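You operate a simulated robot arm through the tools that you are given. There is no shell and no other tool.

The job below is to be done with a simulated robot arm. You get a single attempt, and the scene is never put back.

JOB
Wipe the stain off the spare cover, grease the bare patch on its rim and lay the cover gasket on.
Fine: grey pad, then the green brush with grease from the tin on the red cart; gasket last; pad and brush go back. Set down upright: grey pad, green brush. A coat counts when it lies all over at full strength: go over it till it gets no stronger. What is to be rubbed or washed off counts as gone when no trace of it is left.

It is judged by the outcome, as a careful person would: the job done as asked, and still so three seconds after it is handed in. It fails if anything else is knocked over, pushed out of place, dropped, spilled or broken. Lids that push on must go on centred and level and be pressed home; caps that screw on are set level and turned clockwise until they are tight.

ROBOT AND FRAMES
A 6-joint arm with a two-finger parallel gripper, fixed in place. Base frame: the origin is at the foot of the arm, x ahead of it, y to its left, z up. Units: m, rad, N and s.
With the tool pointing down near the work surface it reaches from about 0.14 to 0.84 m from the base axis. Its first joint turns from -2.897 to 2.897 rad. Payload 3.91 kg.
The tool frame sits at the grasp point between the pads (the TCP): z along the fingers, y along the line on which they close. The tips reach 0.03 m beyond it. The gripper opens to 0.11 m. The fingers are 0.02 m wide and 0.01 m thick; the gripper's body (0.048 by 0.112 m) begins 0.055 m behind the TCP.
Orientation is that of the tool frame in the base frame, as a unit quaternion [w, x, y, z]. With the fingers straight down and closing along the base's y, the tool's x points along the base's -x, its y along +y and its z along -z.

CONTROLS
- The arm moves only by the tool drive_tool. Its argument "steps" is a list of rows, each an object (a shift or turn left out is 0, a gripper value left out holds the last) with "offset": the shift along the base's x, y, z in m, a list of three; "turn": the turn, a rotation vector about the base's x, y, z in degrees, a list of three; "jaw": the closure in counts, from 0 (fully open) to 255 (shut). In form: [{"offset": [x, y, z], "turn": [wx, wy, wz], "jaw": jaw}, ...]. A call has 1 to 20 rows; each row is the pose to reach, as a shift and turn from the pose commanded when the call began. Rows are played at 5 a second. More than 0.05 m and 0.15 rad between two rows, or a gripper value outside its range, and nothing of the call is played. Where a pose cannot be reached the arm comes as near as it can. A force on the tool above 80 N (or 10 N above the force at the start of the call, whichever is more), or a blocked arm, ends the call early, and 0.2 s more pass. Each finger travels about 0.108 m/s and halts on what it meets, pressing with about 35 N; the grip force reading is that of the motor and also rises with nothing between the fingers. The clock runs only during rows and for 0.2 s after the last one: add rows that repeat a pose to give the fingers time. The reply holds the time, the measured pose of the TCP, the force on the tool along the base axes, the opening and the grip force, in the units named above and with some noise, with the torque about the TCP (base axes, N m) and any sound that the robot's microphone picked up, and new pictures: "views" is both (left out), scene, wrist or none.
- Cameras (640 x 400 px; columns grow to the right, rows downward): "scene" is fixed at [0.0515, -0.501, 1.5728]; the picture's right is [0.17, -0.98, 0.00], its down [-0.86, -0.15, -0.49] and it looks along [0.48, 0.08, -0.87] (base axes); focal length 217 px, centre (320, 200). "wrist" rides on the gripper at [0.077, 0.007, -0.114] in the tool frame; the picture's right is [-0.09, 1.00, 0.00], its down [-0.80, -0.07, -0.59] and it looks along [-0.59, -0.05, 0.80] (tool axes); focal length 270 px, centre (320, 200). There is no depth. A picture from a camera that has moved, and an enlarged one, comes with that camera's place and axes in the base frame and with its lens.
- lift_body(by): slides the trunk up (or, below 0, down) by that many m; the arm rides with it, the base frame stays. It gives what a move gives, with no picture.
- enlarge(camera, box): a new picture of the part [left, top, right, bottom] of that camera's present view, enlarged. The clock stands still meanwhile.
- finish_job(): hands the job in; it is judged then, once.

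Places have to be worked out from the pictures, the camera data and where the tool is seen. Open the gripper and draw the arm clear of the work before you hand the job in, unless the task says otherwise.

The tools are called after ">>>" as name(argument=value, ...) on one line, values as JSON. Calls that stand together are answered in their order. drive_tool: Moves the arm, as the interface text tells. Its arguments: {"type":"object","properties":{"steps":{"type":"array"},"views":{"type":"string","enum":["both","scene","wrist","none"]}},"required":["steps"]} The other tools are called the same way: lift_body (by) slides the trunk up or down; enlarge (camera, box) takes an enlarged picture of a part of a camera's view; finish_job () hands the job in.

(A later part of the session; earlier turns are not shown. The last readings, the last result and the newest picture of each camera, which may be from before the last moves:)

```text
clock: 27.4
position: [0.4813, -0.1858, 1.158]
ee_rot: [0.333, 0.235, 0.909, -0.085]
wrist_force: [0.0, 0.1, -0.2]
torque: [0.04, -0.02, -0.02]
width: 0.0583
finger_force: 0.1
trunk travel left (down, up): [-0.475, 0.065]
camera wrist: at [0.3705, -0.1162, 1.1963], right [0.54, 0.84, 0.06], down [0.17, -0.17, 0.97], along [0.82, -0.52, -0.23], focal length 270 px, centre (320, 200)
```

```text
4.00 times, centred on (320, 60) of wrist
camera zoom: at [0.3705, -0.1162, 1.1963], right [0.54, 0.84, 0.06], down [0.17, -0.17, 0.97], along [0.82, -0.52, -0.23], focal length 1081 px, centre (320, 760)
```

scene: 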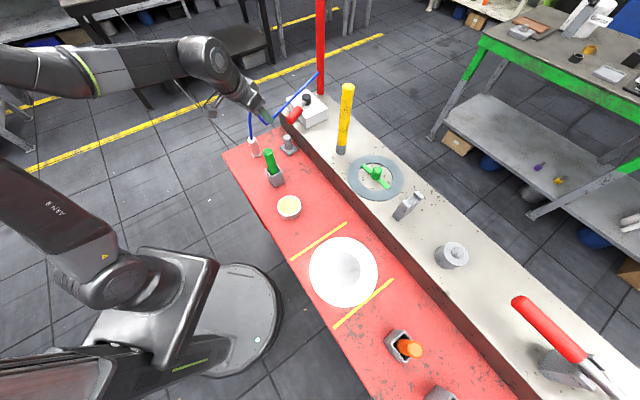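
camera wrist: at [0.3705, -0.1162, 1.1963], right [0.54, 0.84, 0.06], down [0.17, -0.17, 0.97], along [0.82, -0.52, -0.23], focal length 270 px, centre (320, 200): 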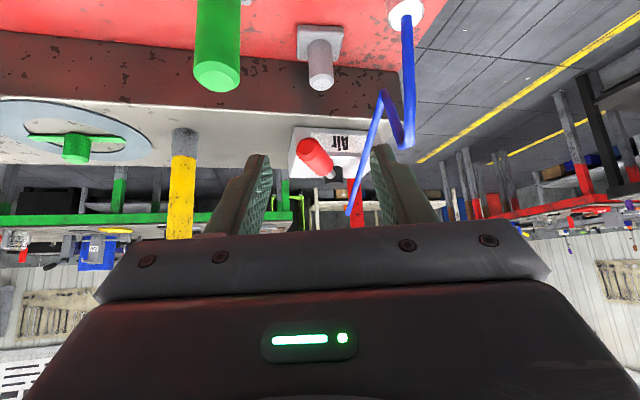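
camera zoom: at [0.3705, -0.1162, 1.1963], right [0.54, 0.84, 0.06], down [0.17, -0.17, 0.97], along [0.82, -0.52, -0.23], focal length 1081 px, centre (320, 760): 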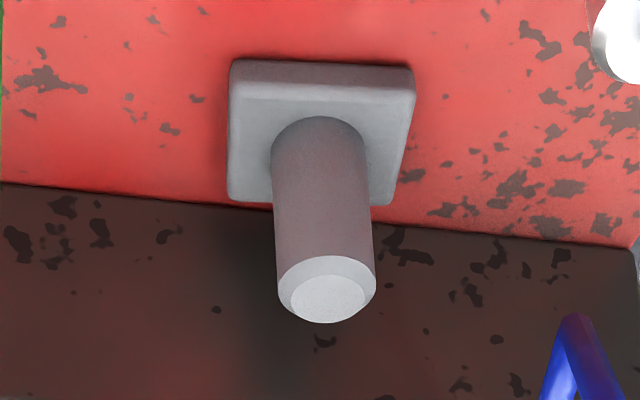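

Handle is within 2 mm of the approach plane. I slide in along the known-safe line to the earlier end position.

>>> drive_tool(steps=[{"offset": [0.0202, -0.0109, -0.0274]}, {"offset": [0.0404, -0.0218, -0.0547]}, {"offset": [0.0606, -0.0327, -0.0821]}, {"offset": [0.0809, -0.0436, -0.1094]}, {"offset": [0.1011, -0.0545, -0.1368]}, {"offset": [0.1213, -0.0654, -0.1641]}, {"offset": [0.1315, -0.0709, -0.178]}, {"offset": [0.1415, -0.0763, -0.1915]}, {"offset": [0.1415, -0.0763, -0.1915]}], views="both")

>>> enlarge(camera="wrist", box=[220, 80, 420, 230])

>>> enlarge(camera="scene", box=[235, 95, 325, 175])

```text
clock: 29.4
position: [0.6266, -0.2643, 0.9678]
ee_rot: [0.331, 0.235, 0.91, -0.086]
wrist_force: [-0.3, -0.5, 0.8]
torque: [0.03, 0.0, 0.02]
width: 0.0582
finger_force: 0.1
trunk travel left (down, up): [-0.475, 0.065]
camera wrist: at [0.5151, -0.1941, 1.006], right [0.54, 0.84, 0.06], down [0.17, -0.18, 0.97], along [0.82, -0.52, -0.24], focal length 270 px, centre (320, 200)
```

scene: 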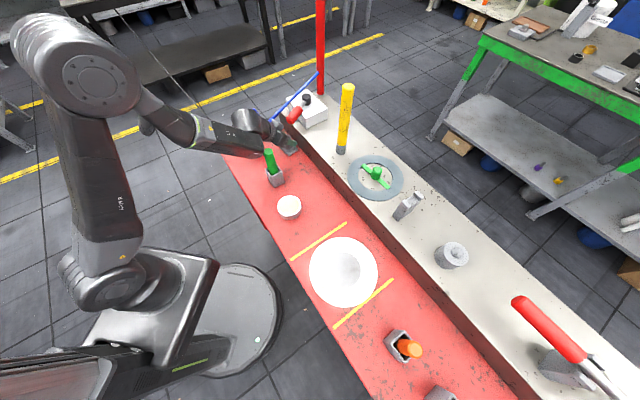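
wrist: 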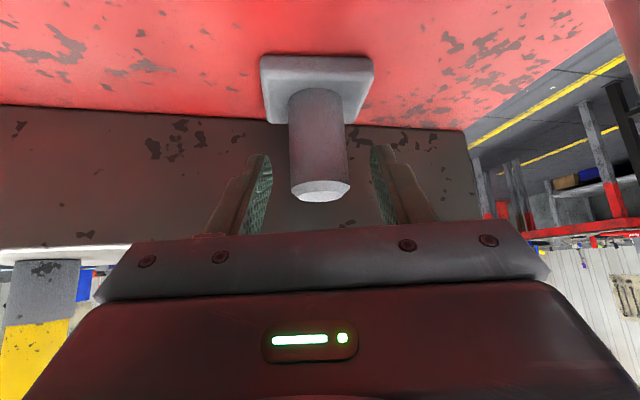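

```text
2.67 times, centred on (320, 155) of wrist
camera zoom: at [0.5151, -0.1941, 1.006], right [0.54, 0.84, 0.06], down [0.17, -0.18, 0.97], along [0.82, -0.52, -0.24], focal length 721 px, centre (320, 320)
```

zoom: 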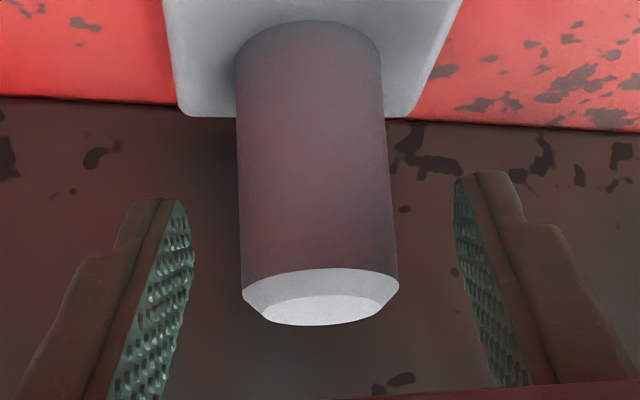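

```text
5.00 times, centred on (280, 135) of scene
camera zoom: at [0.0515, -0.501, 1.5728], right [0.17, -0.98, 0.0], down [-0.86, -0.15, -0.49], along [0.48, 0.08, -0.87], focal length 1086 px, centre (520, 525)
```

zoom: 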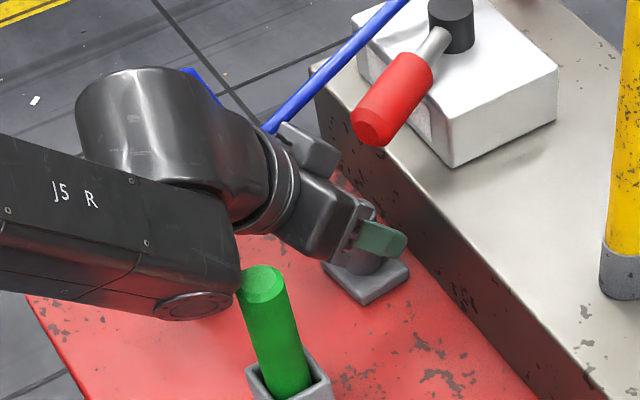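

Handle is centred between the fingers and everything is clear. I close the gripper on it.

>>> drive_tool(steps=[{"offset": [0, 0, 0], "jaw": 255}, {"offset": [0, 0, 0], "jaw": 255}, {"offset": [0, 0, 0], "jaw": 255}, {"offset": [0, 0, 0], "jaw": 255}], views="wrist")

>>> enlarge(camera="wrist", box=[220, 40, 420, 230])

```text
clock: 30.4
position: [0.6265, -0.2645, 0.9697]
ee_rot: [0.331, 0.236, 0.91, -0.085]
wrist_force: [-0.7, -0.4, 0.5]
torque: [0.02, 0.04, -0.02]
width: 0.03
finger_force: 35.2
trunk travel left (down, up): [-0.475, 0.065]
camera wrist: at [0.5149, -0.1939, 1.0062], right [0.54, 0.84, 0.06], down [0.17, -0.17, 0.97], along [0.82, -0.52, -0.24], focal length 270 px, centre (320, 200)
```

wrist: 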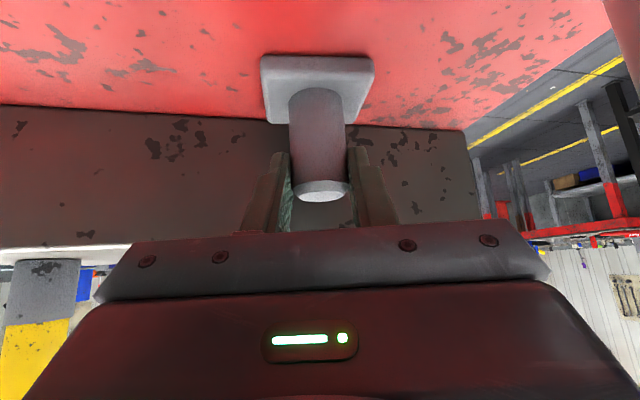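

```text
2.11 times, centred on (320, 135) of wrist
camera zoom: at [0.5149, -0.1939, 1.0062], right [0.54, 0.84, 0.06], down [0.17, -0.17, 0.97], along [0.82, -0.52, -0.24], focal length 569 px, centre (320, 337)
```

zoom: 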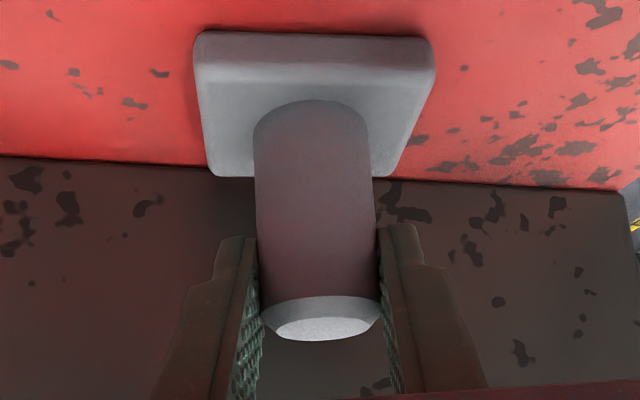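

Gripped (opening 30 mm, 35 N). I lift the pad out along the reverse of the approach line.

>>> drive_tool(steps=[{"offset": [-0.0056, 0.0031, 0.0077]}, {"offset": [-0.0169, 0.0094, 0.023]}, {"offset": [-0.0337, 0.0187, 0.046]}, {"offset": [-0.0506, 0.0281, 0.0689]}, {"offset": [-0.0675, 0.0374, 0.0919]}, {"offset": [-0.0844, 0.0468, 0.1149]}, {"offset": [-0.1012, 0.0561, 0.1379]}, {"offset": [-0.1181, 0.0655, 0.1609]}, {"offset": [-0.135, 0.0748, 0.1838]}, {"offset": [-0.1406, 0.0779, 0.1915]}, {"offset": [-0.1406, 0.0779, 0.1915]}], views="both")

>>> enlarge(camera="wrist", box=[220, 40, 420, 230])

>>> enlarge(camera="scene", box=[200, 60, 340, 190])

```text
clock: 32.8
position: [0.4863, -0.1852, 1.1574]
ee_rot: [0.331, 0.236, 0.91, -0.085]
wrist_force: [-0.5, -0.4, -0.8]
torque: [-0.01, 0.01, -0.02]
width: 0.03
finger_force: 35.2
trunk travel left (down, up): [-0.475, 0.065]
camera wrist: at [0.3744, -0.1153, 1.1957], right [0.54, 0.84, 0.06], down [0.17, -0.17, 0.97], along [0.82, -0.52, -0.24], focal length 270 px, centre (320, 200)
```

scene: 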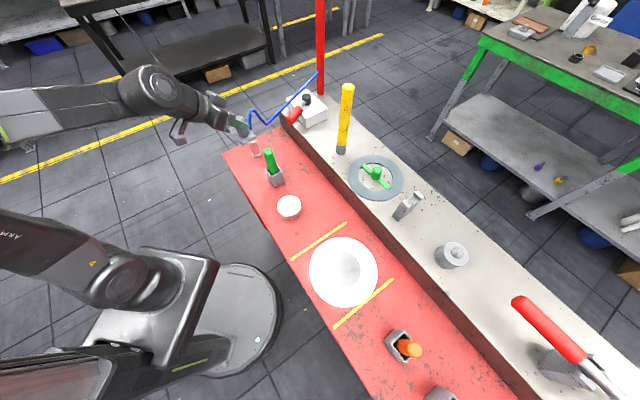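
wrist: 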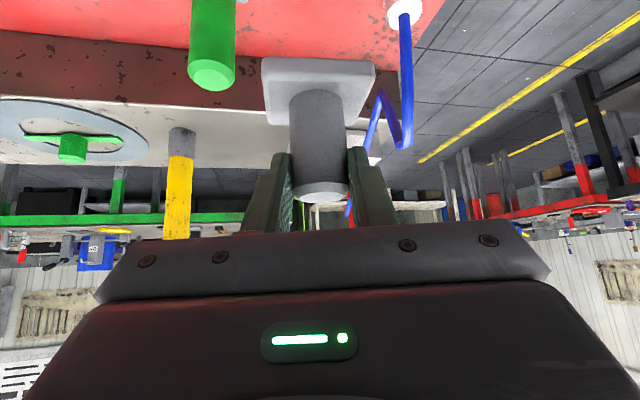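

```text
2.11 times, centred on (320, 135) of wrist
camera zoom: at [0.3744, -0.1153, 1.1957], right [0.54, 0.84, 0.06], down [0.17, -0.17, 0.97], along [0.82, -0.52, -0.24], focal length 569 px, centre (320, 337)
```

zoom: 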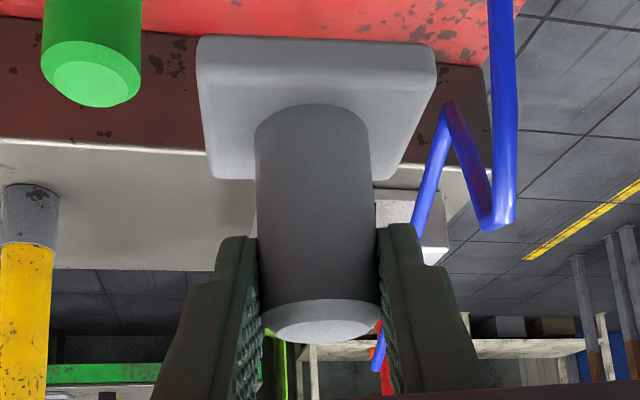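

```text
3.08 times, centred on (270, 125) of scene
camera zoom: at [0.0515, -0.501, 1.5728], right [0.17, -0.98, 0.0], down [-0.86, -0.15, -0.49], along [0.48, 0.08, -0.87], focal length 668 px, centre (474, 431)
```

zoom: 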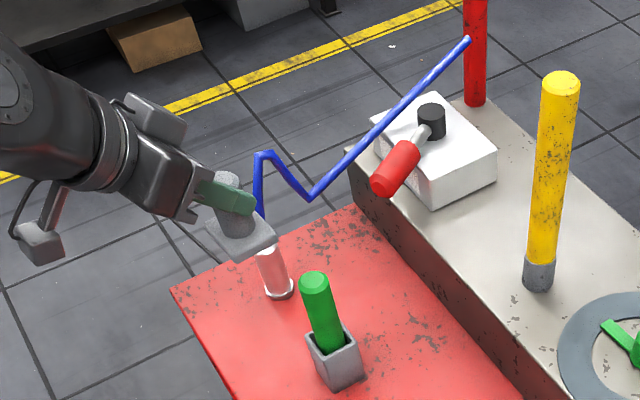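

The pad hangs cleanly in the fingers and nothing else moved. I carry it high over the cart to a hover above the stained part of the rim, keeping this orientation so the pad's sides stay parallel to the stain's length.

>>> drive_tool(steps=[{"offset": [-0.03, 0, 0.03]}, {"offset": [-0.065, -0.01, 0.05]}, {"offset": [-0.1, -0.035, 0.05]}, {"offset": [-0.135, -0.065, 0.05]}, {"offset": [-0.17, -0.095, 0.05]}, {"offset": [-0.205, -0.125, 0.04]}, {"offset": [-0.24, -0.155, 0.03]}, {"offset": [-0.275, -0.185, 0.02]}, {"offset": [-0.303, -0.217, 0.003]}, {"offset": [-0.331, -0.25, -0.015]}, {"offset": [-0.355, -0.282, -0.03]}, {"offset": [-0.3638, -0.3001, -0.0374]}, {"offset": [-0.3638, -0.3001, -0.0374]}], views="both")

>>> enlarge(camera="wrist", box=[200, 0, 440, 230])

>>> enlarge(camera="scene", box=[240, 200, 400, 330])

```text
clock: 35.6
position: [0.1214, -0.4846, 1.1179]
ee_rot: [0.331, 0.237, 0.909, -0.086]
wrist_force: [0.5, 0.2, -1.2]
torque: [-0.01, 0.02, -0.03]
width: 0.0299
finger_force: 35.2
trunk travel left (down, up): [-0.475, 0.065]
camera wrist: at [0.0097, -0.4153, 1.1559], right [0.54, 0.84, 0.06], down [0.17, -0.17, 0.97], along [0.82, -0.52, -0.23], focal length 270 px, centre (320, 200)
```

scene: 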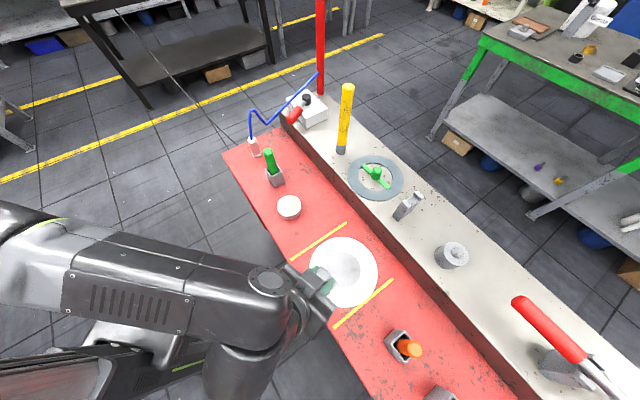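
wrist: 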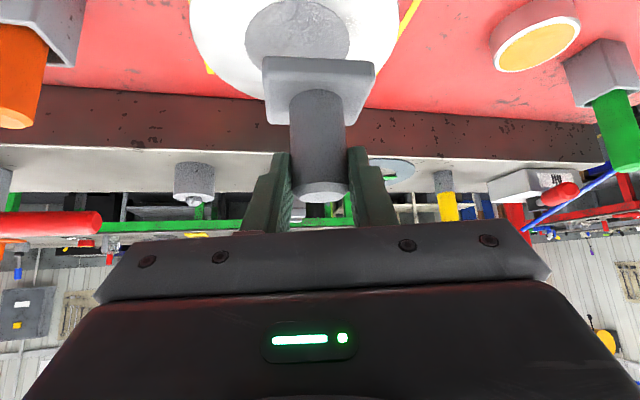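

```text
1.74 times, centred on (320, 115) of wrist
camera zoom: at [0.0097, -0.4153, 1.1559], right [0.54, 0.84, 0.06], down [0.17, -0.17, 0.97], along [0.82, -0.52, -0.23], focal length 470 px, centre (320, 348)
```

zoom: 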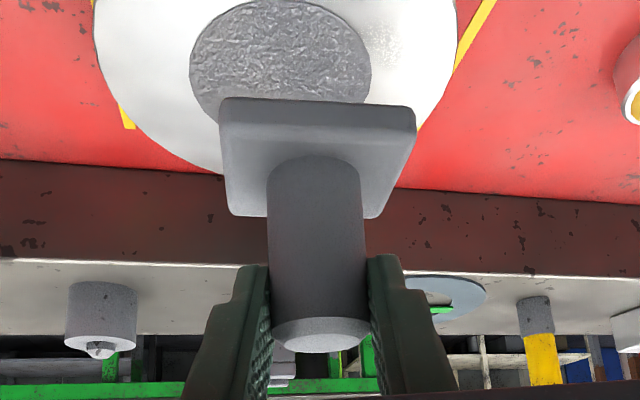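

```text
3.08 times, centred on (320, 265) of scene
camera zoom: at [0.0515, -0.501, 1.5728], right [0.17, -0.98, 0.0], down [-0.86, -0.15, -0.49], along [0.48, 0.08, -0.87], focal length 668 px, centre (320, 0)
```

zoom: 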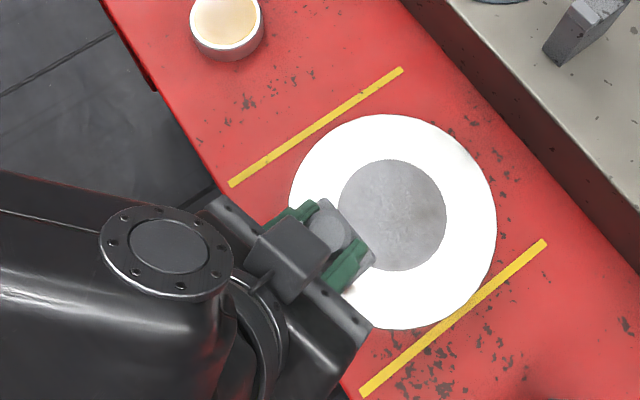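

The pad is over the stained sector. I lower it in steps, then in 2 mm increments, watching the force for contact.

>>> drive_tool(steps=[{"offset": [0, 0, -0.035]}, {"offset": [0, 0, -0.065]}, {"offset": [0, 0, -0.074]}, {"offset": [0, 0, -0.078]}, {"offset": [0, 0, -0.081]}, {"offset": [0, 0, -0.083]}, {"offset": [0, 0, -0.085]}, {"offset": [0, 0, -0.087]}, {"offset": [0, 0, -0.089]}, {"offset": [0, 0, -0.091]}], views="none")

```text
clock: 37.8
position: [0.1205, -0.4851, 1.0276]
ee_rot: [0.331, 0.236, 0.91, -0.085]
wrist_force: [0.8, 0.2, -0.2]
torque: [-0.04, 0.03, 0.04]
width: 0.0298
finger_force: 34.9
trunk travel left (down, up): [-0.475, 0.065]
```

Still no contact at TCP z≈1.027; I continue down in 1.5 mm rows.

>>> drive_tool(steps=[{"offset": [0, 0, -0.0015]}, {"offset": [0, 0, -0.003]}, {"offset": [0, 0, -0.0045]}, {"offset": [0, 0, -0.006]}, {"offset": [0, 0, -0.0075]}, {"offset": [0, 0, -0.009]}, {"offset": [0, 0, -0.0105]}, {"offset": [0, 0, -0.012]}], views="scene")

```text
clock: 39.6
position: [0.1197, -0.4854, 1.0194]
ee_rot: [0.333, 0.235, 0.909, -0.088]
wrist_force: [2.4, 1.1, 22.4]
torque: [-0.27, -0.34, 0.12]
width: 0.0299
finger_force: 35.0
trunk travel left (down, up): [-0.475, 0.065]
```

scene: 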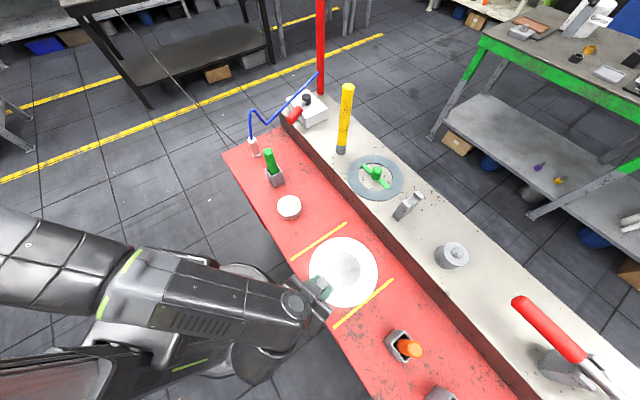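

Contact made at TCP z≈1.0195 with 22 N (about 6 N per mm). I ease off slightly and rub back and forth along the stain's length.

>>> drive_tool(steps=[{"offset": [0, 0, 0.0015]}, {"offset": [-0.0106, -0.0106, 0.0015]}, {"offset": [-0.0212, -0.0212, 0.0015]}, {"offset": [-0.0106, -0.0106, 0.0015]}, {"offset": [0, 0, 0.0015]}, {"offset": [0.0106, 0.0106, 0.0015]}, {"offset": [0.0212, 0.0212, 0.0015]}, {"offset": [0.0283, 0.0283, 0.0015]}, {"offset": [0.0212, 0.0212, 0.0015]}, {"offset": [0.0106, 0.0106, 0.0015]}, {"offset": [0, 0, 0.0015]}, {"offset": [-0.0106, -0.0106, 0.0015]}, {"offset": [-0.0212, -0.0212, 0.0015]}, {"offset": [-0.0106, -0.0106, 0.0015]}, {"offset": [0, 0, 0.0015]}, {"offset": [0.0106, 0.0106, 0.0015]}, {"offset": [0.0212, 0.0212, 0.0015]}, {"offset": [0.0283, 0.0283, 0.0015]}, {"offset": [0.0141, 0.0141, 0.0015]}, {"offset": [0, 0, 0.0015]}], views="both")

>>> enlarge(camera="scene", box=[280, 220, 400, 320])

```text
clock: 43.8
position: [0.1217, -0.4842, 1.0193]
ee_rot: [0.331, 0.236, 0.909, -0.086]
wrist_force: [2.3, 2.4, 12.3]
torque: [-0.05, -0.36, 0.1]
width: 0.0298
finger_force: 35.0
trunk travel left (down, up): [-0.475, 0.065]
camera wrist: at [0.0097, -0.4135, 1.0572], right [0.54, 0.84, 0.06], down [0.17, -0.17, 0.97], along [0.82, -0.52, -0.24], focal length 270 px, centre (320, 200)
```

scene: 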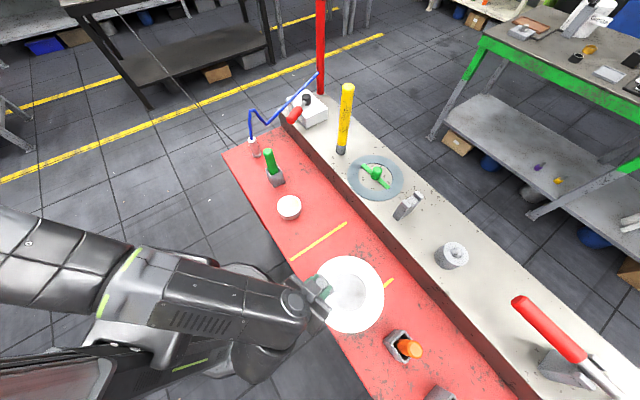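
wrist: 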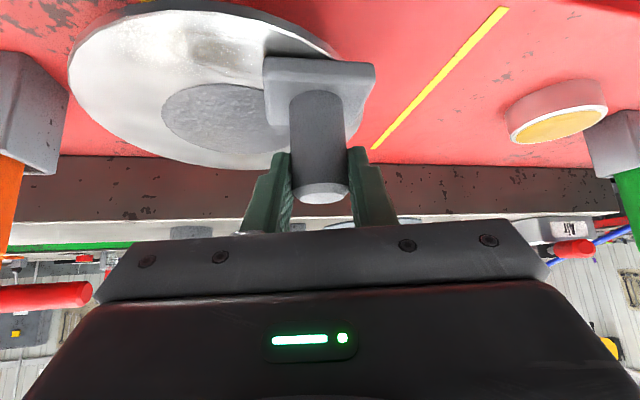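

```text
4.00 times, centred on (340, 270) of scene
camera zoom: at [0.0515, -0.501, 1.5728], right [0.17, -0.98, 0.0], down [-0.86, -0.15, -0.49], along [0.48, 0.08, -0.87], focal length 869 px, centre (240, -80)
```

zoom: 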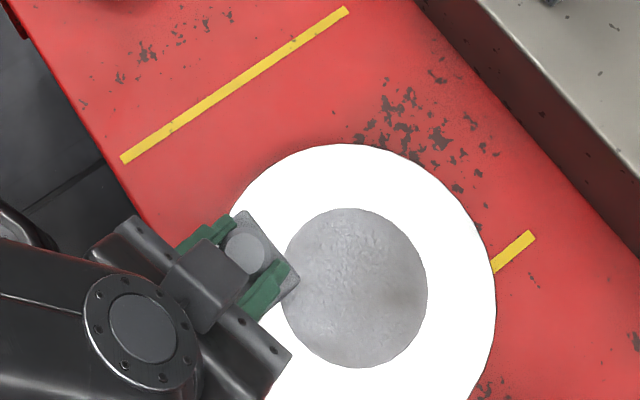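

The cover slid along with the pad during the rub (it now overlaps the lower yellow line). I lift the pad off straight up at once and look at the cover.

>>> drive_tool(steps=[{"offset": [0, 0, 0.01]}, {"offset": [0, 0, 0.03]}, {"offset": [0, 0, 0.07]}, {"offset": [0, 0, 0.1]}, {"offset": [-0.03, 0.02, 0.12]}, {"offset": [-0.03, 0.02, 0.12]}], views="both")

>>> enlarge(camera="scene", box=[280, 220, 420, 340])

>>> enlarge(camera="wrist", box=[120, 0, 440, 200])

```text
clock: 45.2
position: [0.0871, -0.4628, 1.1396]
ee_rot: [0.331, 0.236, 0.91, -0.085]
wrist_force: [0.5, 0.3, 0.0]
torque: [0.0, -0.01, 0.03]
width: 0.0298
finger_force: 35.1
trunk travel left (down, up): [-0.475, 0.065]
camera wrist: at [-0.0234, -0.3937, 1.1784], right [0.54, 0.84, 0.06], down [0.17, -0.18, 0.97], along [0.82, -0.52, -0.24], focal length 270 px, centre (320, 200)
```

scene: 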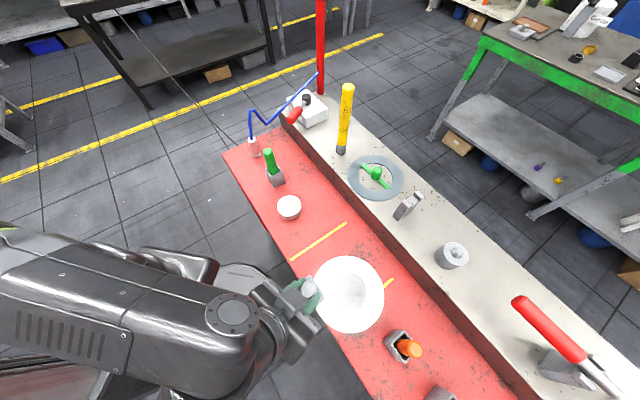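
wrist: 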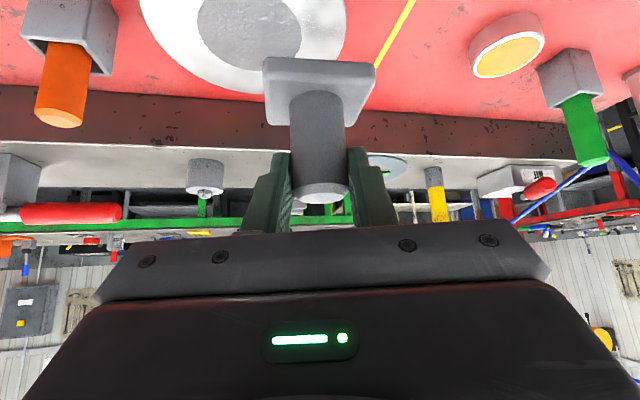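

```text
3.33 times, centred on (350, 280) of scene
camera zoom: at [0.0515, -0.501, 1.5728], right [0.17, -0.98, 0.0], down [-0.86, -0.15, -0.49], along [0.48, 0.08, -0.87], focal length 724 px, centre (220, -67)
```

zoom: 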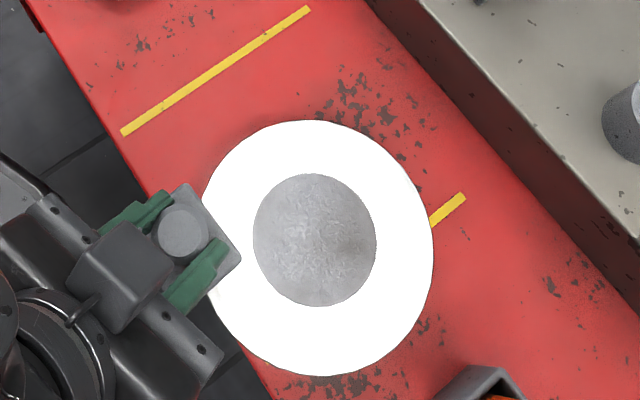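

```text
2.00 times, centred on (280, 100) of wrist
camera zoom: at [-0.0234, -0.3937, 1.1784], right [0.54, 0.84, 0.06], down [0.17, -0.18, 0.97], along [0.82, -0.52, -0.24], focal length 541 px, centre (400, 400)
```

zoom: 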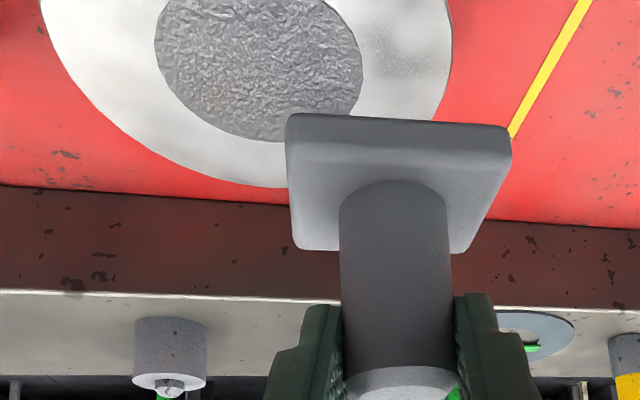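

I draw the arm further back to see the stain and the cover's new place clearly.

>>> drive_tool(steps=[{"offset": [0.0, 0.035, 0.02]}, {"offset": [0.01, 0.07, 0.04]}, {"offset": [0.02, 0.105, 0.06]}, {"offset": [0.03, 0.14, 0.07]}, {"offset": [0.03, 0.14, 0.07]}], views="scene")

>>> enlarge(camera="scene", box=[280, 220, 420, 340])

>>> enlarge(camera="scene", box=[305, 265, 365, 335])

```text
clock: 46.4
position: [0.1188, -0.3258, 1.2086]
ee_rot: [0.331, 0.236, 0.91, -0.085]
wrist_force: [-0.3, 0.1, -1.2]
torque: [0.0, 0.02, -0.05]
width: 0.0299
finger_force: 35.0
trunk travel left (down, up): [-0.475, 0.065]
```

scene: 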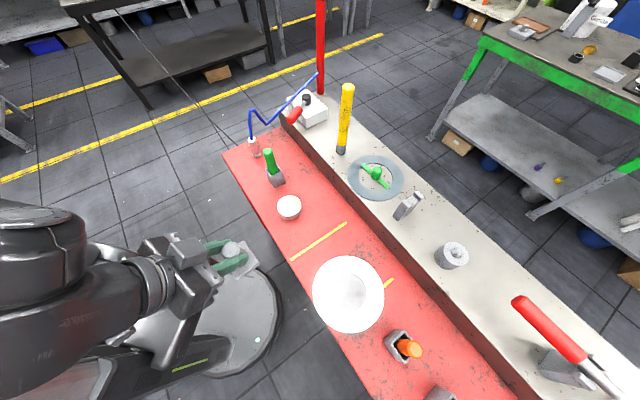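

```text
3.33 times, centred on (350, 280) of scene
camera zoom: at [0.0515, -0.501, 1.5728], right [0.17, -0.98, 0.0], down [-0.86, -0.15, -0.49], along [0.48, 0.08, -0.87], focal length 724 px, centre (220, -67)
```

zoom: 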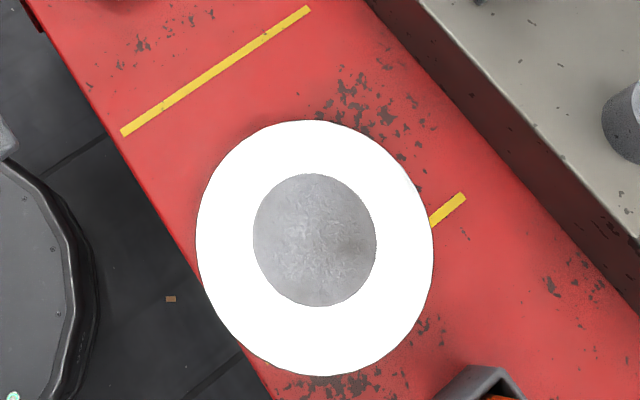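

```text
5.71 times, centred on (335, 300) of scene
camera zoom: at [0.0515, -0.501, 1.5728], right [0.17, -0.98, 0.0], down [-0.86, -0.15, -0.49], along [0.48, 0.08, -0.87], focal length 1241 px, centre (234, -371)
```

zoom: 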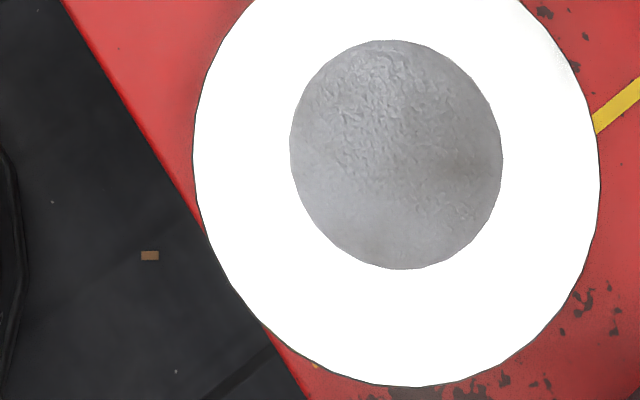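

The stain no longer shows from the fixed camera, but the cover has shifted about (-0.055,-0.022). I turn the wrist camera toward it for a low, close look at the rim and at what it rests on.

>>> drive_tool(steps=[{"offset": [0.0, 0.01, -0.01], "turn": [0, 0, -8]}, {"offset": [0.0, 0.02, -0.02], "turn": [0, 0, -16]}, {"offset": [0.0, 0.03, -0.03], "turn": [0, 0, -24]}, {"offset": [0.0, 0.03, -0.04], "turn": [0, 0, -32]}, {"offset": [0.0, 0.03, -0.05], "turn": [0, 0, -40]}, {"offset": [0.0, 0.03, -0.06], "turn": [0, 0, -44]}, {"offset": [0.0, 0.03, -0.06], "turn": [0, 0, -44]}], views="wrist")

>>> enlarge(camera="wrist", box=[240, 0, 520, 170])

```text
clock: 48.0
position: [0.1212, -0.295, 1.1484]
ee_rot: [0.276, 0.559, 0.755, -0.203]
wrist_force: [-0.9, -0.1, -1.6]
torque: [0.03, 0.0, 0.03]
width: 0.0298
finger_force: 35.0
trunk travel left (down, up): [-0.475, 0.065]
camera wrist: at [0.0905, -0.1668, 1.1873], right [0.97, 0.23, 0.06], down [0.0, -0.24, 0.97], along [0.23, -0.94, -0.23], focal length 270 px, centre (320, 200)
```

wrist: 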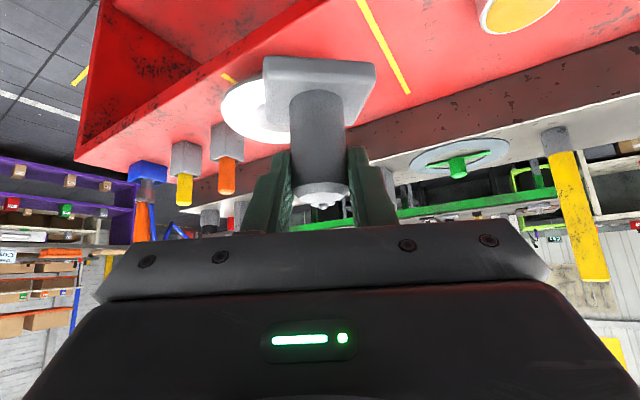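

```text
2.29 times, centred on (380, 85) of wrist
camera zoom: at [0.0905, -0.1668, 1.1873], right [0.97, 0.23, 0.06], down [0.0, -0.24, 0.97], along [0.23, -0.94, -0.23], focal length 618 px, centre (183, 463)
```

zoom: 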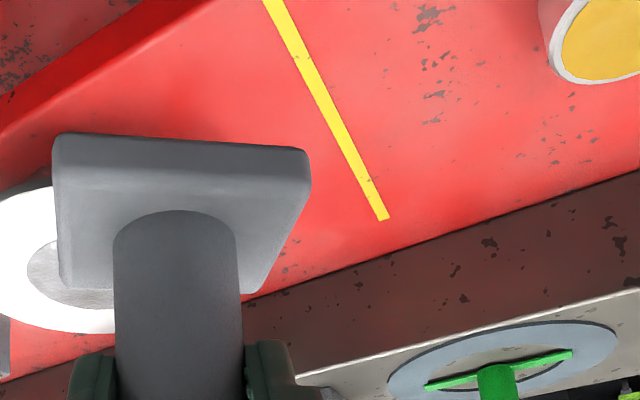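

The pad hides the cover from here; I turn further so the cover comes out to the right of the pad.

>>> drive_tool(steps=[{"offset": [0.02, -0.01, -0.005], "turn": [0, 0, -8]}, {"offset": [0.04, -0.02, -0.01], "turn": [0, 0, -16]}, {"offset": [0.06, -0.03, -0.01], "turn": [0, 0, -24]}, {"offset": [0.08, -0.04, -0.01], "turn": [0, 0, -32]}, {"offset": [0.1, -0.05, -0.01], "turn": [0, 0, -40]}, {"offset": [0.11, -0.06, -0.01], "turn": [0, 0, -46]}, {"offset": [0.11, -0.06, -0.01], "turn": [0, 0, -46]}], views="wrist")

>>> enlarge(camera="wrist", box=[340, 0, 560, 170])

```text
clock: 49.6
position: [0.232, -0.356, 1.1374]
ee_rot: [0.174, 0.81, 0.476, -0.294]
wrist_force: [0.2, 0.2, -1.1]
torque: [-0.02, 0.01, 0.02]
width: 0.0301
finger_force: 35.3
trunk travel left (down, up): [-0.475, 0.065]
camera wrist: at [0.3025, -0.2444, 1.1753], right [0.84, -0.54, 0.06], down [-0.18, -0.17, 0.97], along [-0.52, -0.82, -0.23], focal length 270 px, centre (320, 200)
```

wrist: 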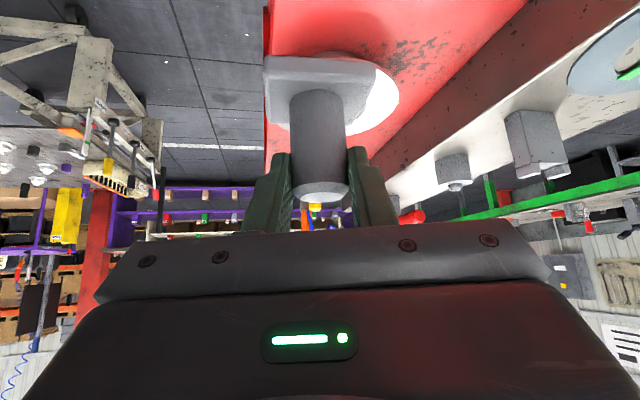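

```text
2.35 times, centred on (450, 85) of wrist
camera zoom: at [0.3025, -0.2444, 1.1753], right [0.84, -0.54, 0.06], down [-0.18, -0.17, 0.97], along [-0.52, -0.82, -0.23], focal length 636 px, centre (14, 471)
```

zoom: 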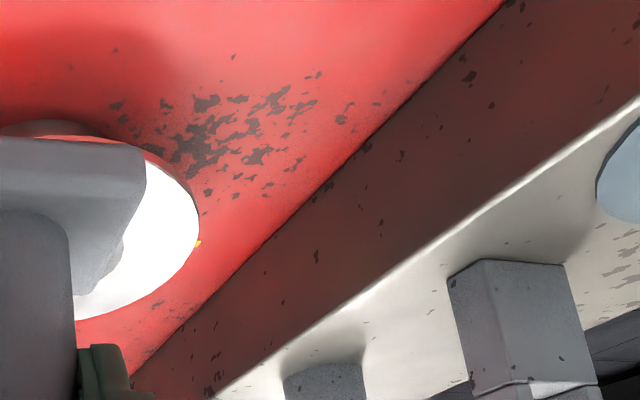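

I shift sideways so the cover should appear to the right of the pad in the picture.

>>> drive_tool(steps=[{"offset": [-0.035, 0.018, -0.005]}, {"offset": [-0.07, 0.035, -0.01]}, {"offset": [-0.105, 0.052, -0.015]}, {"offset": [-0.14, 0.067, -0.02]}, {"offset": [-0.17, 0.08, -0.025]}, {"offset": [-0.1845, 0.086, -0.025]}, {"offset": [-0.1845, 0.086, -0.025]}], views="wrist")

>>> enlarge(camera="wrist", box=[360, 20, 600, 190])

```text
clock: 51.2
position: [0.0444, -0.2707, 1.1143]
ee_rot: [0.174, 0.81, 0.477, -0.295]
wrist_force: [-0.3, -0.3, -0.1]
torque: [0.0, 0.01, 0.02]
width: 0.0296
finger_force: 34.8
trunk travel left (down, up): [-0.475, 0.065]
camera wrist: at [0.1164, -0.1582, 1.1523], right [0.84, -0.54, 0.06], down [-0.17, -0.17, 0.97], along [-0.52, -0.82, -0.24], focal length 270 px, centre (320, 200)
```

wrist: 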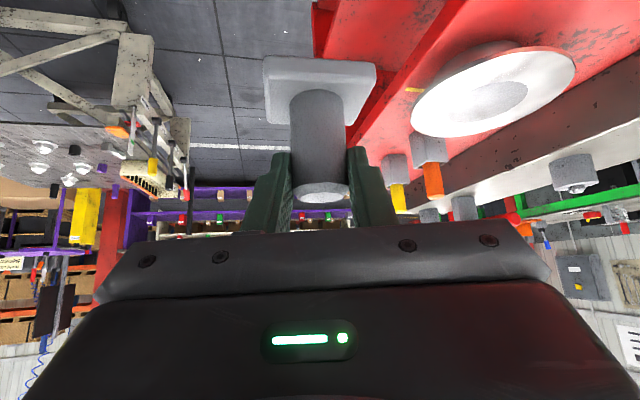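

```text
2.35 times, centred on (480, 105) of wrist
camera zoom: at [0.1164, -0.1582, 1.1523], right [0.84, -0.54, 0.06], down [-0.17, -0.17, 0.97], along [-0.52, -0.82, -0.24], focal length 636 px, centre (-56, 424)
```

zoom: 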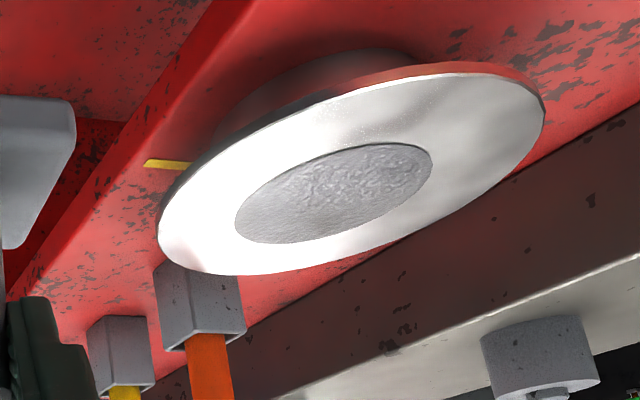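

The cover stands on a narrower hub, and no stain shows from here. I zoom closely over the rim for any trace.

>>> enlarge(camera="wrist", box=[420, 40, 500, 90])

>>> enlarge(camera="wrist", box=[490, 35, 590, 95])

>>> enlarge(camera="wrist", box=[410, 80, 500, 140])

>>> enlarge(camera="scene", box=[305, 250, 395, 335])

```text
8.00 times, centred on (460, 65) of wrist
camera zoom: at [0.1164, -0.1582, 1.1523], right [0.84, -0.54, 0.06], down [-0.17, -0.17, 0.97], along [-0.52, -0.82, -0.24], focal length 2162 px, centre (-800, 1280)
```

zoom: 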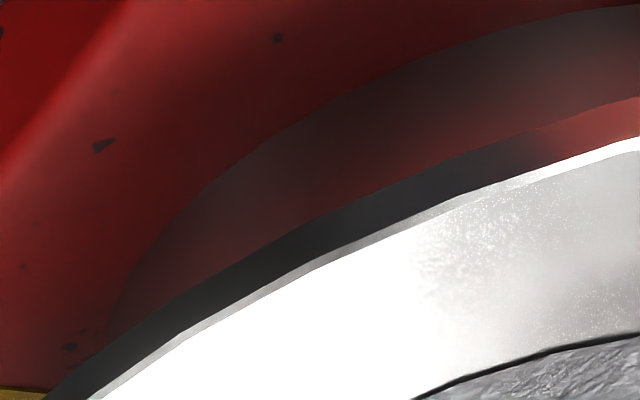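

```text
6.40 times, centred on (540, 65) of wrist
camera zoom: at [0.1164, -0.1582, 1.1523], right [0.84, -0.54, 0.06], down [-0.17, -0.17, 0.97], along [-0.52, -0.82, -0.24], focal length 1730 px, centre (-1088, 1064)
```

zoom: 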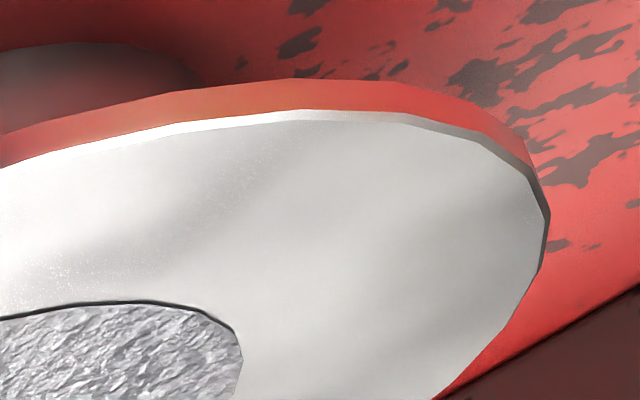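

```text
6.67 times, centred on (455, 110) of wrist
camera zoom: at [0.1164, -0.1582, 1.1523], right [0.84, -0.54, 0.06], down [-0.17, -0.17, 0.97], along [-0.52, -0.82, -0.24], focal length 1802 px, centre (-580, 800)
```

zoom: 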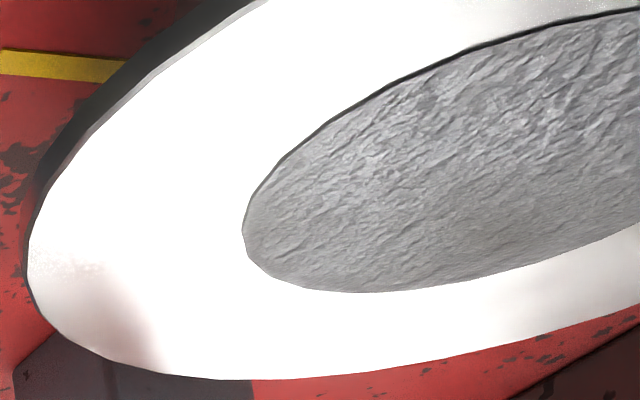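

```text
4.71 times, centred on (350, 292) of scene
camera zoom: at [0.0515, -0.501, 1.5728], right [0.17, -0.98, 0.0], down [-0.86, -0.15, -0.49], along [0.48, 0.08, -0.87], focal length 1022 px, centre (179, -235)
```

zoom: 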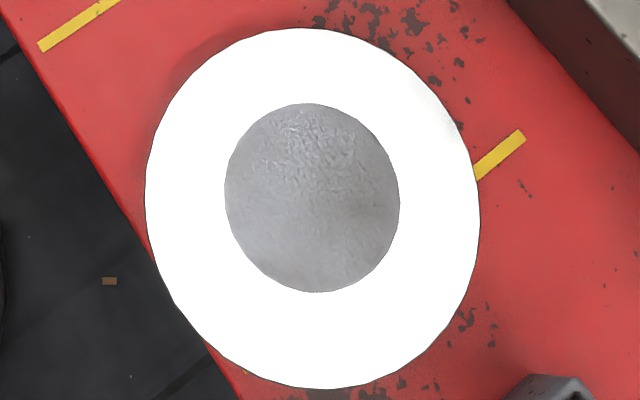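

The rim looks clean from here. Next I bring the pad over the cover's middle again (same grip attitude), to drag the cover back to its place between the yellow lines by friction.

>>> drive_tool(steps=[{"offset": [0.0, 0.0, 0.01], "turn": [0, 0, 8]}, {"offset": [0.0, -0.01, 0.02], "turn": [0, 0, 16]}, {"offset": [0.0, -0.03, 0.02], "turn": [0, 0, 24]}, {"offset": [0.01, -0.055, 0.02], "turn": [0, 0, 32]}, {"offset": [0.02, -0.08, 0.02], "turn": [0, 0, 40]}, {"offset": [0.03, -0.11, 0.02], "turn": [0, 0, 48]}, {"offset": [0.04, -0.14, 0.02], "turn": [0, 0, 56]}, {"offset": [0.05, -0.17, 0.02], "turn": [0, 0, 64]}, {"offset": [0.06, -0.2, 0.02], "turn": [0, 0, 72]}, {"offset": [0.065, -0.23, 0.015], "turn": [0, 0, 80]}, {"offset": [0.07, -0.26, 0.01], "turn": [0, 0, 88]}, {"offset": [0.08, -0.289, 0.006], "turn": [0, 0, 90]}, {"offset": [0.08, -0.289, 0.006], "turn": [0, 0, 90]}], views="both")

>>> enlarge(camera="scene", box=[280, 220, 420, 340])

>>> enlarge(camera="wrist", box=[180, 0, 460, 200])

```text
clock: 54.0
position: [0.1248, -0.5575, 1.1199]
ee_rot: [0.331, 0.236, 0.91, -0.086]
wrist_force: [0.0, -0.2, -1.0]
torque: [0.02, 0.0, -0.02]
width: 0.0302
finger_force: 35.3
trunk travel left (down, up): [-0.475, 0.065]
camera wrist: at [0.013, -0.4881, 1.1579], right [0.54, 0.84, 0.06], down [0.17, -0.17, 0.97], along [0.82, -0.52, -0.23], focal length 270 px, centre (320, 200)
```

scene: 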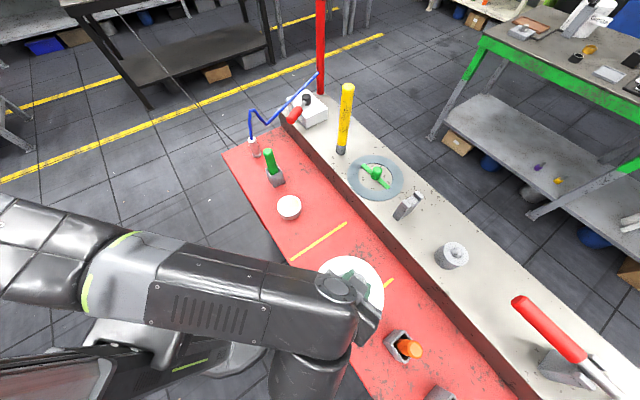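
wrist: 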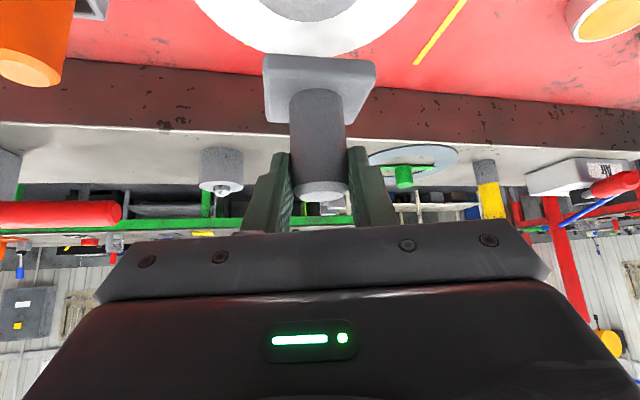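

```text
3.33 times, centred on (350, 280) of scene
camera zoom: at [0.0515, -0.501, 1.5728], right [0.17, -0.98, 0.0], down [-0.86, -0.15, -0.49], along [0.48, 0.08, -0.87], focal length 724 px, centre (220, -67)
```

zoom: 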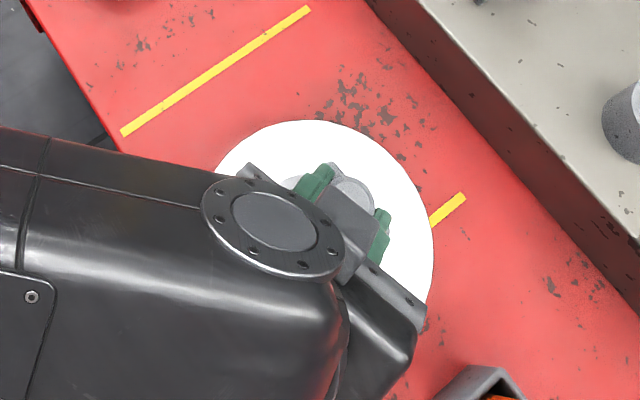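

```text
2.00 times, centred on (320, 100) of wrist
camera zoom: at [0.013, -0.4881, 1.1579], right [0.54, 0.84, 0.06], down [0.17, -0.17, 0.97], along [0.82, -0.52, -0.23], focal length 541 px, centre (320, 400)
```

zoom: 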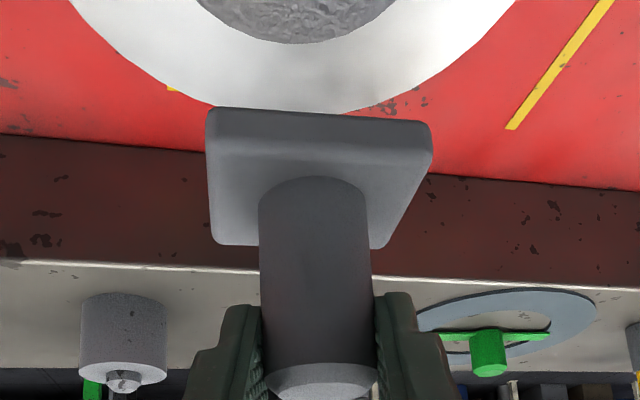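

Pad is over the cover's centre. I lower it to contact with moderate pressure.

>>> drive_tool(steps=[{"offset": [0, 0, -0.035]}, {"offset": [0, 0, -0.065]}, {"offset": [0, 0, -0.085]}, {"offset": [0, 0, -0.094]}, {"offset": [0, 0, -0.098]}, {"offset": [0, 0, -0.1]}, {"offset": [0, 0, -0.102]}, {"offset": [0, 0, -0.104]}, {"offset": [0, 0, -0.1055]}], views="none")

```text
clock: 56.0
position: [0.1235, -0.5588, 1.0191]
ee_rot: [0.335, 0.235, 0.908, -0.091]
wrist_force: [-6.1, -6.3, 52.0]
torque: [-0.44, -0.43, -0.11]
width: 0.0303
finger_force: 35.0
trunk travel left (down, up): [-0.475, 0.065]
```

52 N is more than needed; I ease up 1.5 mm and drag the cover by (+0.055,+0.022) in small rows.

>>> drive_tool(steps=[{"offset": [0, 0, 0.0015]}, {"offset": [0.0068, 0.0028, 0.0015]}, {"offset": [0.0137, 0.0055, 0.0015]}, {"offset": [0.0205, 0.0083, 0.0015]}, {"offset": [0.0274, 0.011, 0.0015]}, {"offset": [0.0342, 0.0138, 0.0015]}, {"offset": [0.041, 0.0165, 0.0015]}, {"offset": [0.0479, 0.0193, 0.0015]}, {"offset": [0.0547, 0.022, 0.0015]}, {"offset": [0.0547, 0.022, 0.0015]}], views="scene")

>>> enlarge(camera="scene", box=[280, 220, 420, 340])

```text
clock: 58.2
position: [0.1808, -0.5359, 1.0168]
ee_rot: [0.333, 0.235, 0.909, -0.087]
wrist_force: [-13.8, -4.7, 36.1]
torque: [-0.3, -0.31, -0.12]
width: 0.0301
finger_force: 35.4
trunk travel left (down, up): [-0.475, 0.065]
```

scene: 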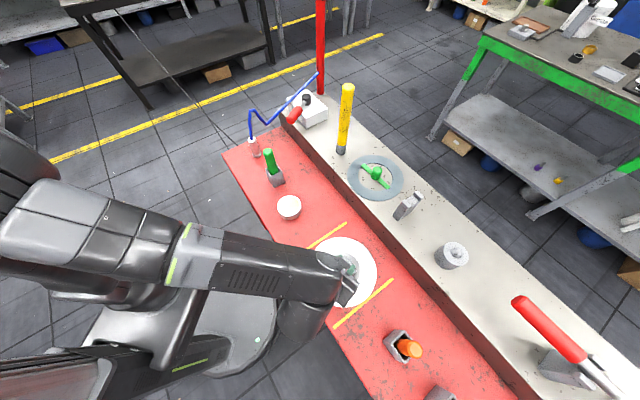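

```text
3.33 times, centred on (350, 280) of scene
camera zoom: at [0.0515, -0.501, 1.5728], right [0.17, -0.98, 0.0], down [-0.86, -0.15, -0.49], along [0.48, 0.08, -0.87], focal length 724 px, centre (220, -67)
```

zoom: 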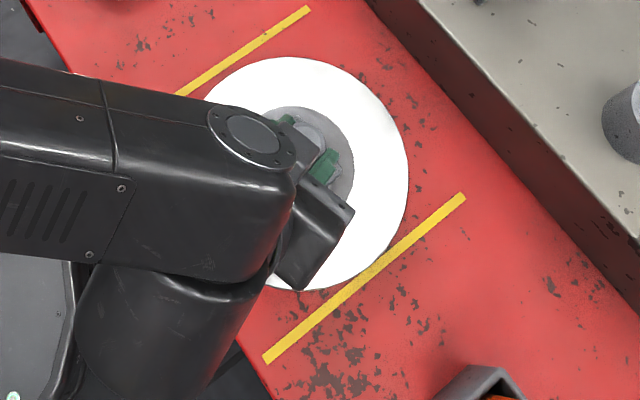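

The cover is back where it was within about half a pixel (right edge 376, top 237, bottom 307). I lift the pad straight off.

>>> drive_tool(steps=[{"offset": [-0.001, -0.0005, 0.003]}, {"offset": [-0.001, -0.0005, 0.007]}, {"offset": [0, 0, 0.02]}, {"offset": [0, 0, 0.05]}, {"offset": [-0.01, 0.02, 0.09]}, {"offset": [-0.03, 0.05, 0.12]}, {"offset": [-0.05, 0.09, 0.14]}, {"offset": [-0.05, 0.13, 0.16]}, {"offset": [-0.05, 0.17, 0.18]}, {"offset": [-0.05, 0.21, 0.19]}, {"offset": [-0.05, 0.21, 0.19]}], views="scene")

>>> enlarge(camera="scene", box=[300, 230, 385, 310])

```text
clock: 60.6
position: [0.1311, -0.326, 1.2065]
ee_rot: [0.331, 0.236, 0.91, -0.085]
wrist_force: [0.1, 0.3, -0.3]
torque: [-0.02, 0.01, 0.01]
width: 0.0301
finger_force: 35.1
trunk travel left (down, up): [-0.475, 0.065]
```

scene: 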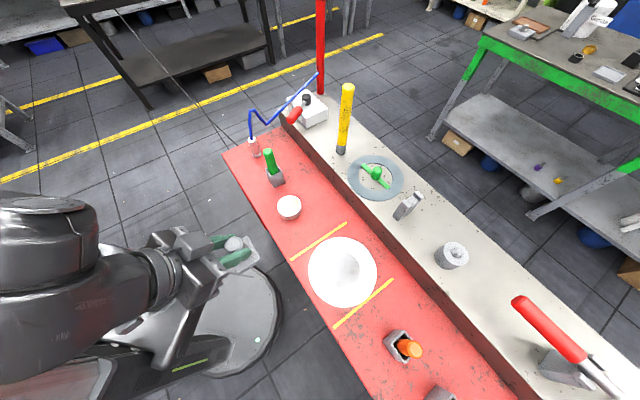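

```text
5.00 times, centred on (342, 270) of scene
camera zoom: at [0.0515, -0.501, 1.5728], right [0.17, -0.98, 0.0], down [-0.86, -0.15, -0.49], along [0.48, 0.08, -0.87], focal length 1086 px, centre (208, -150)
```

zoom: 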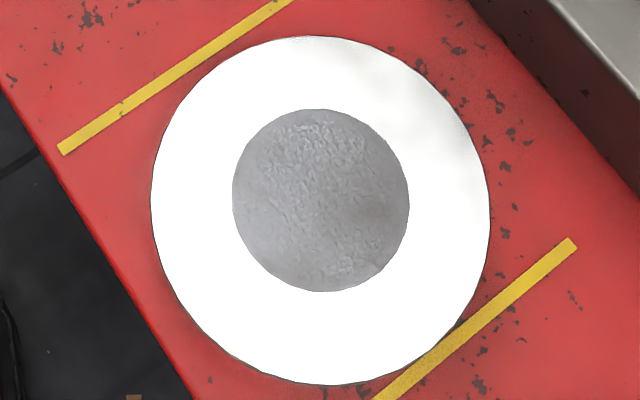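

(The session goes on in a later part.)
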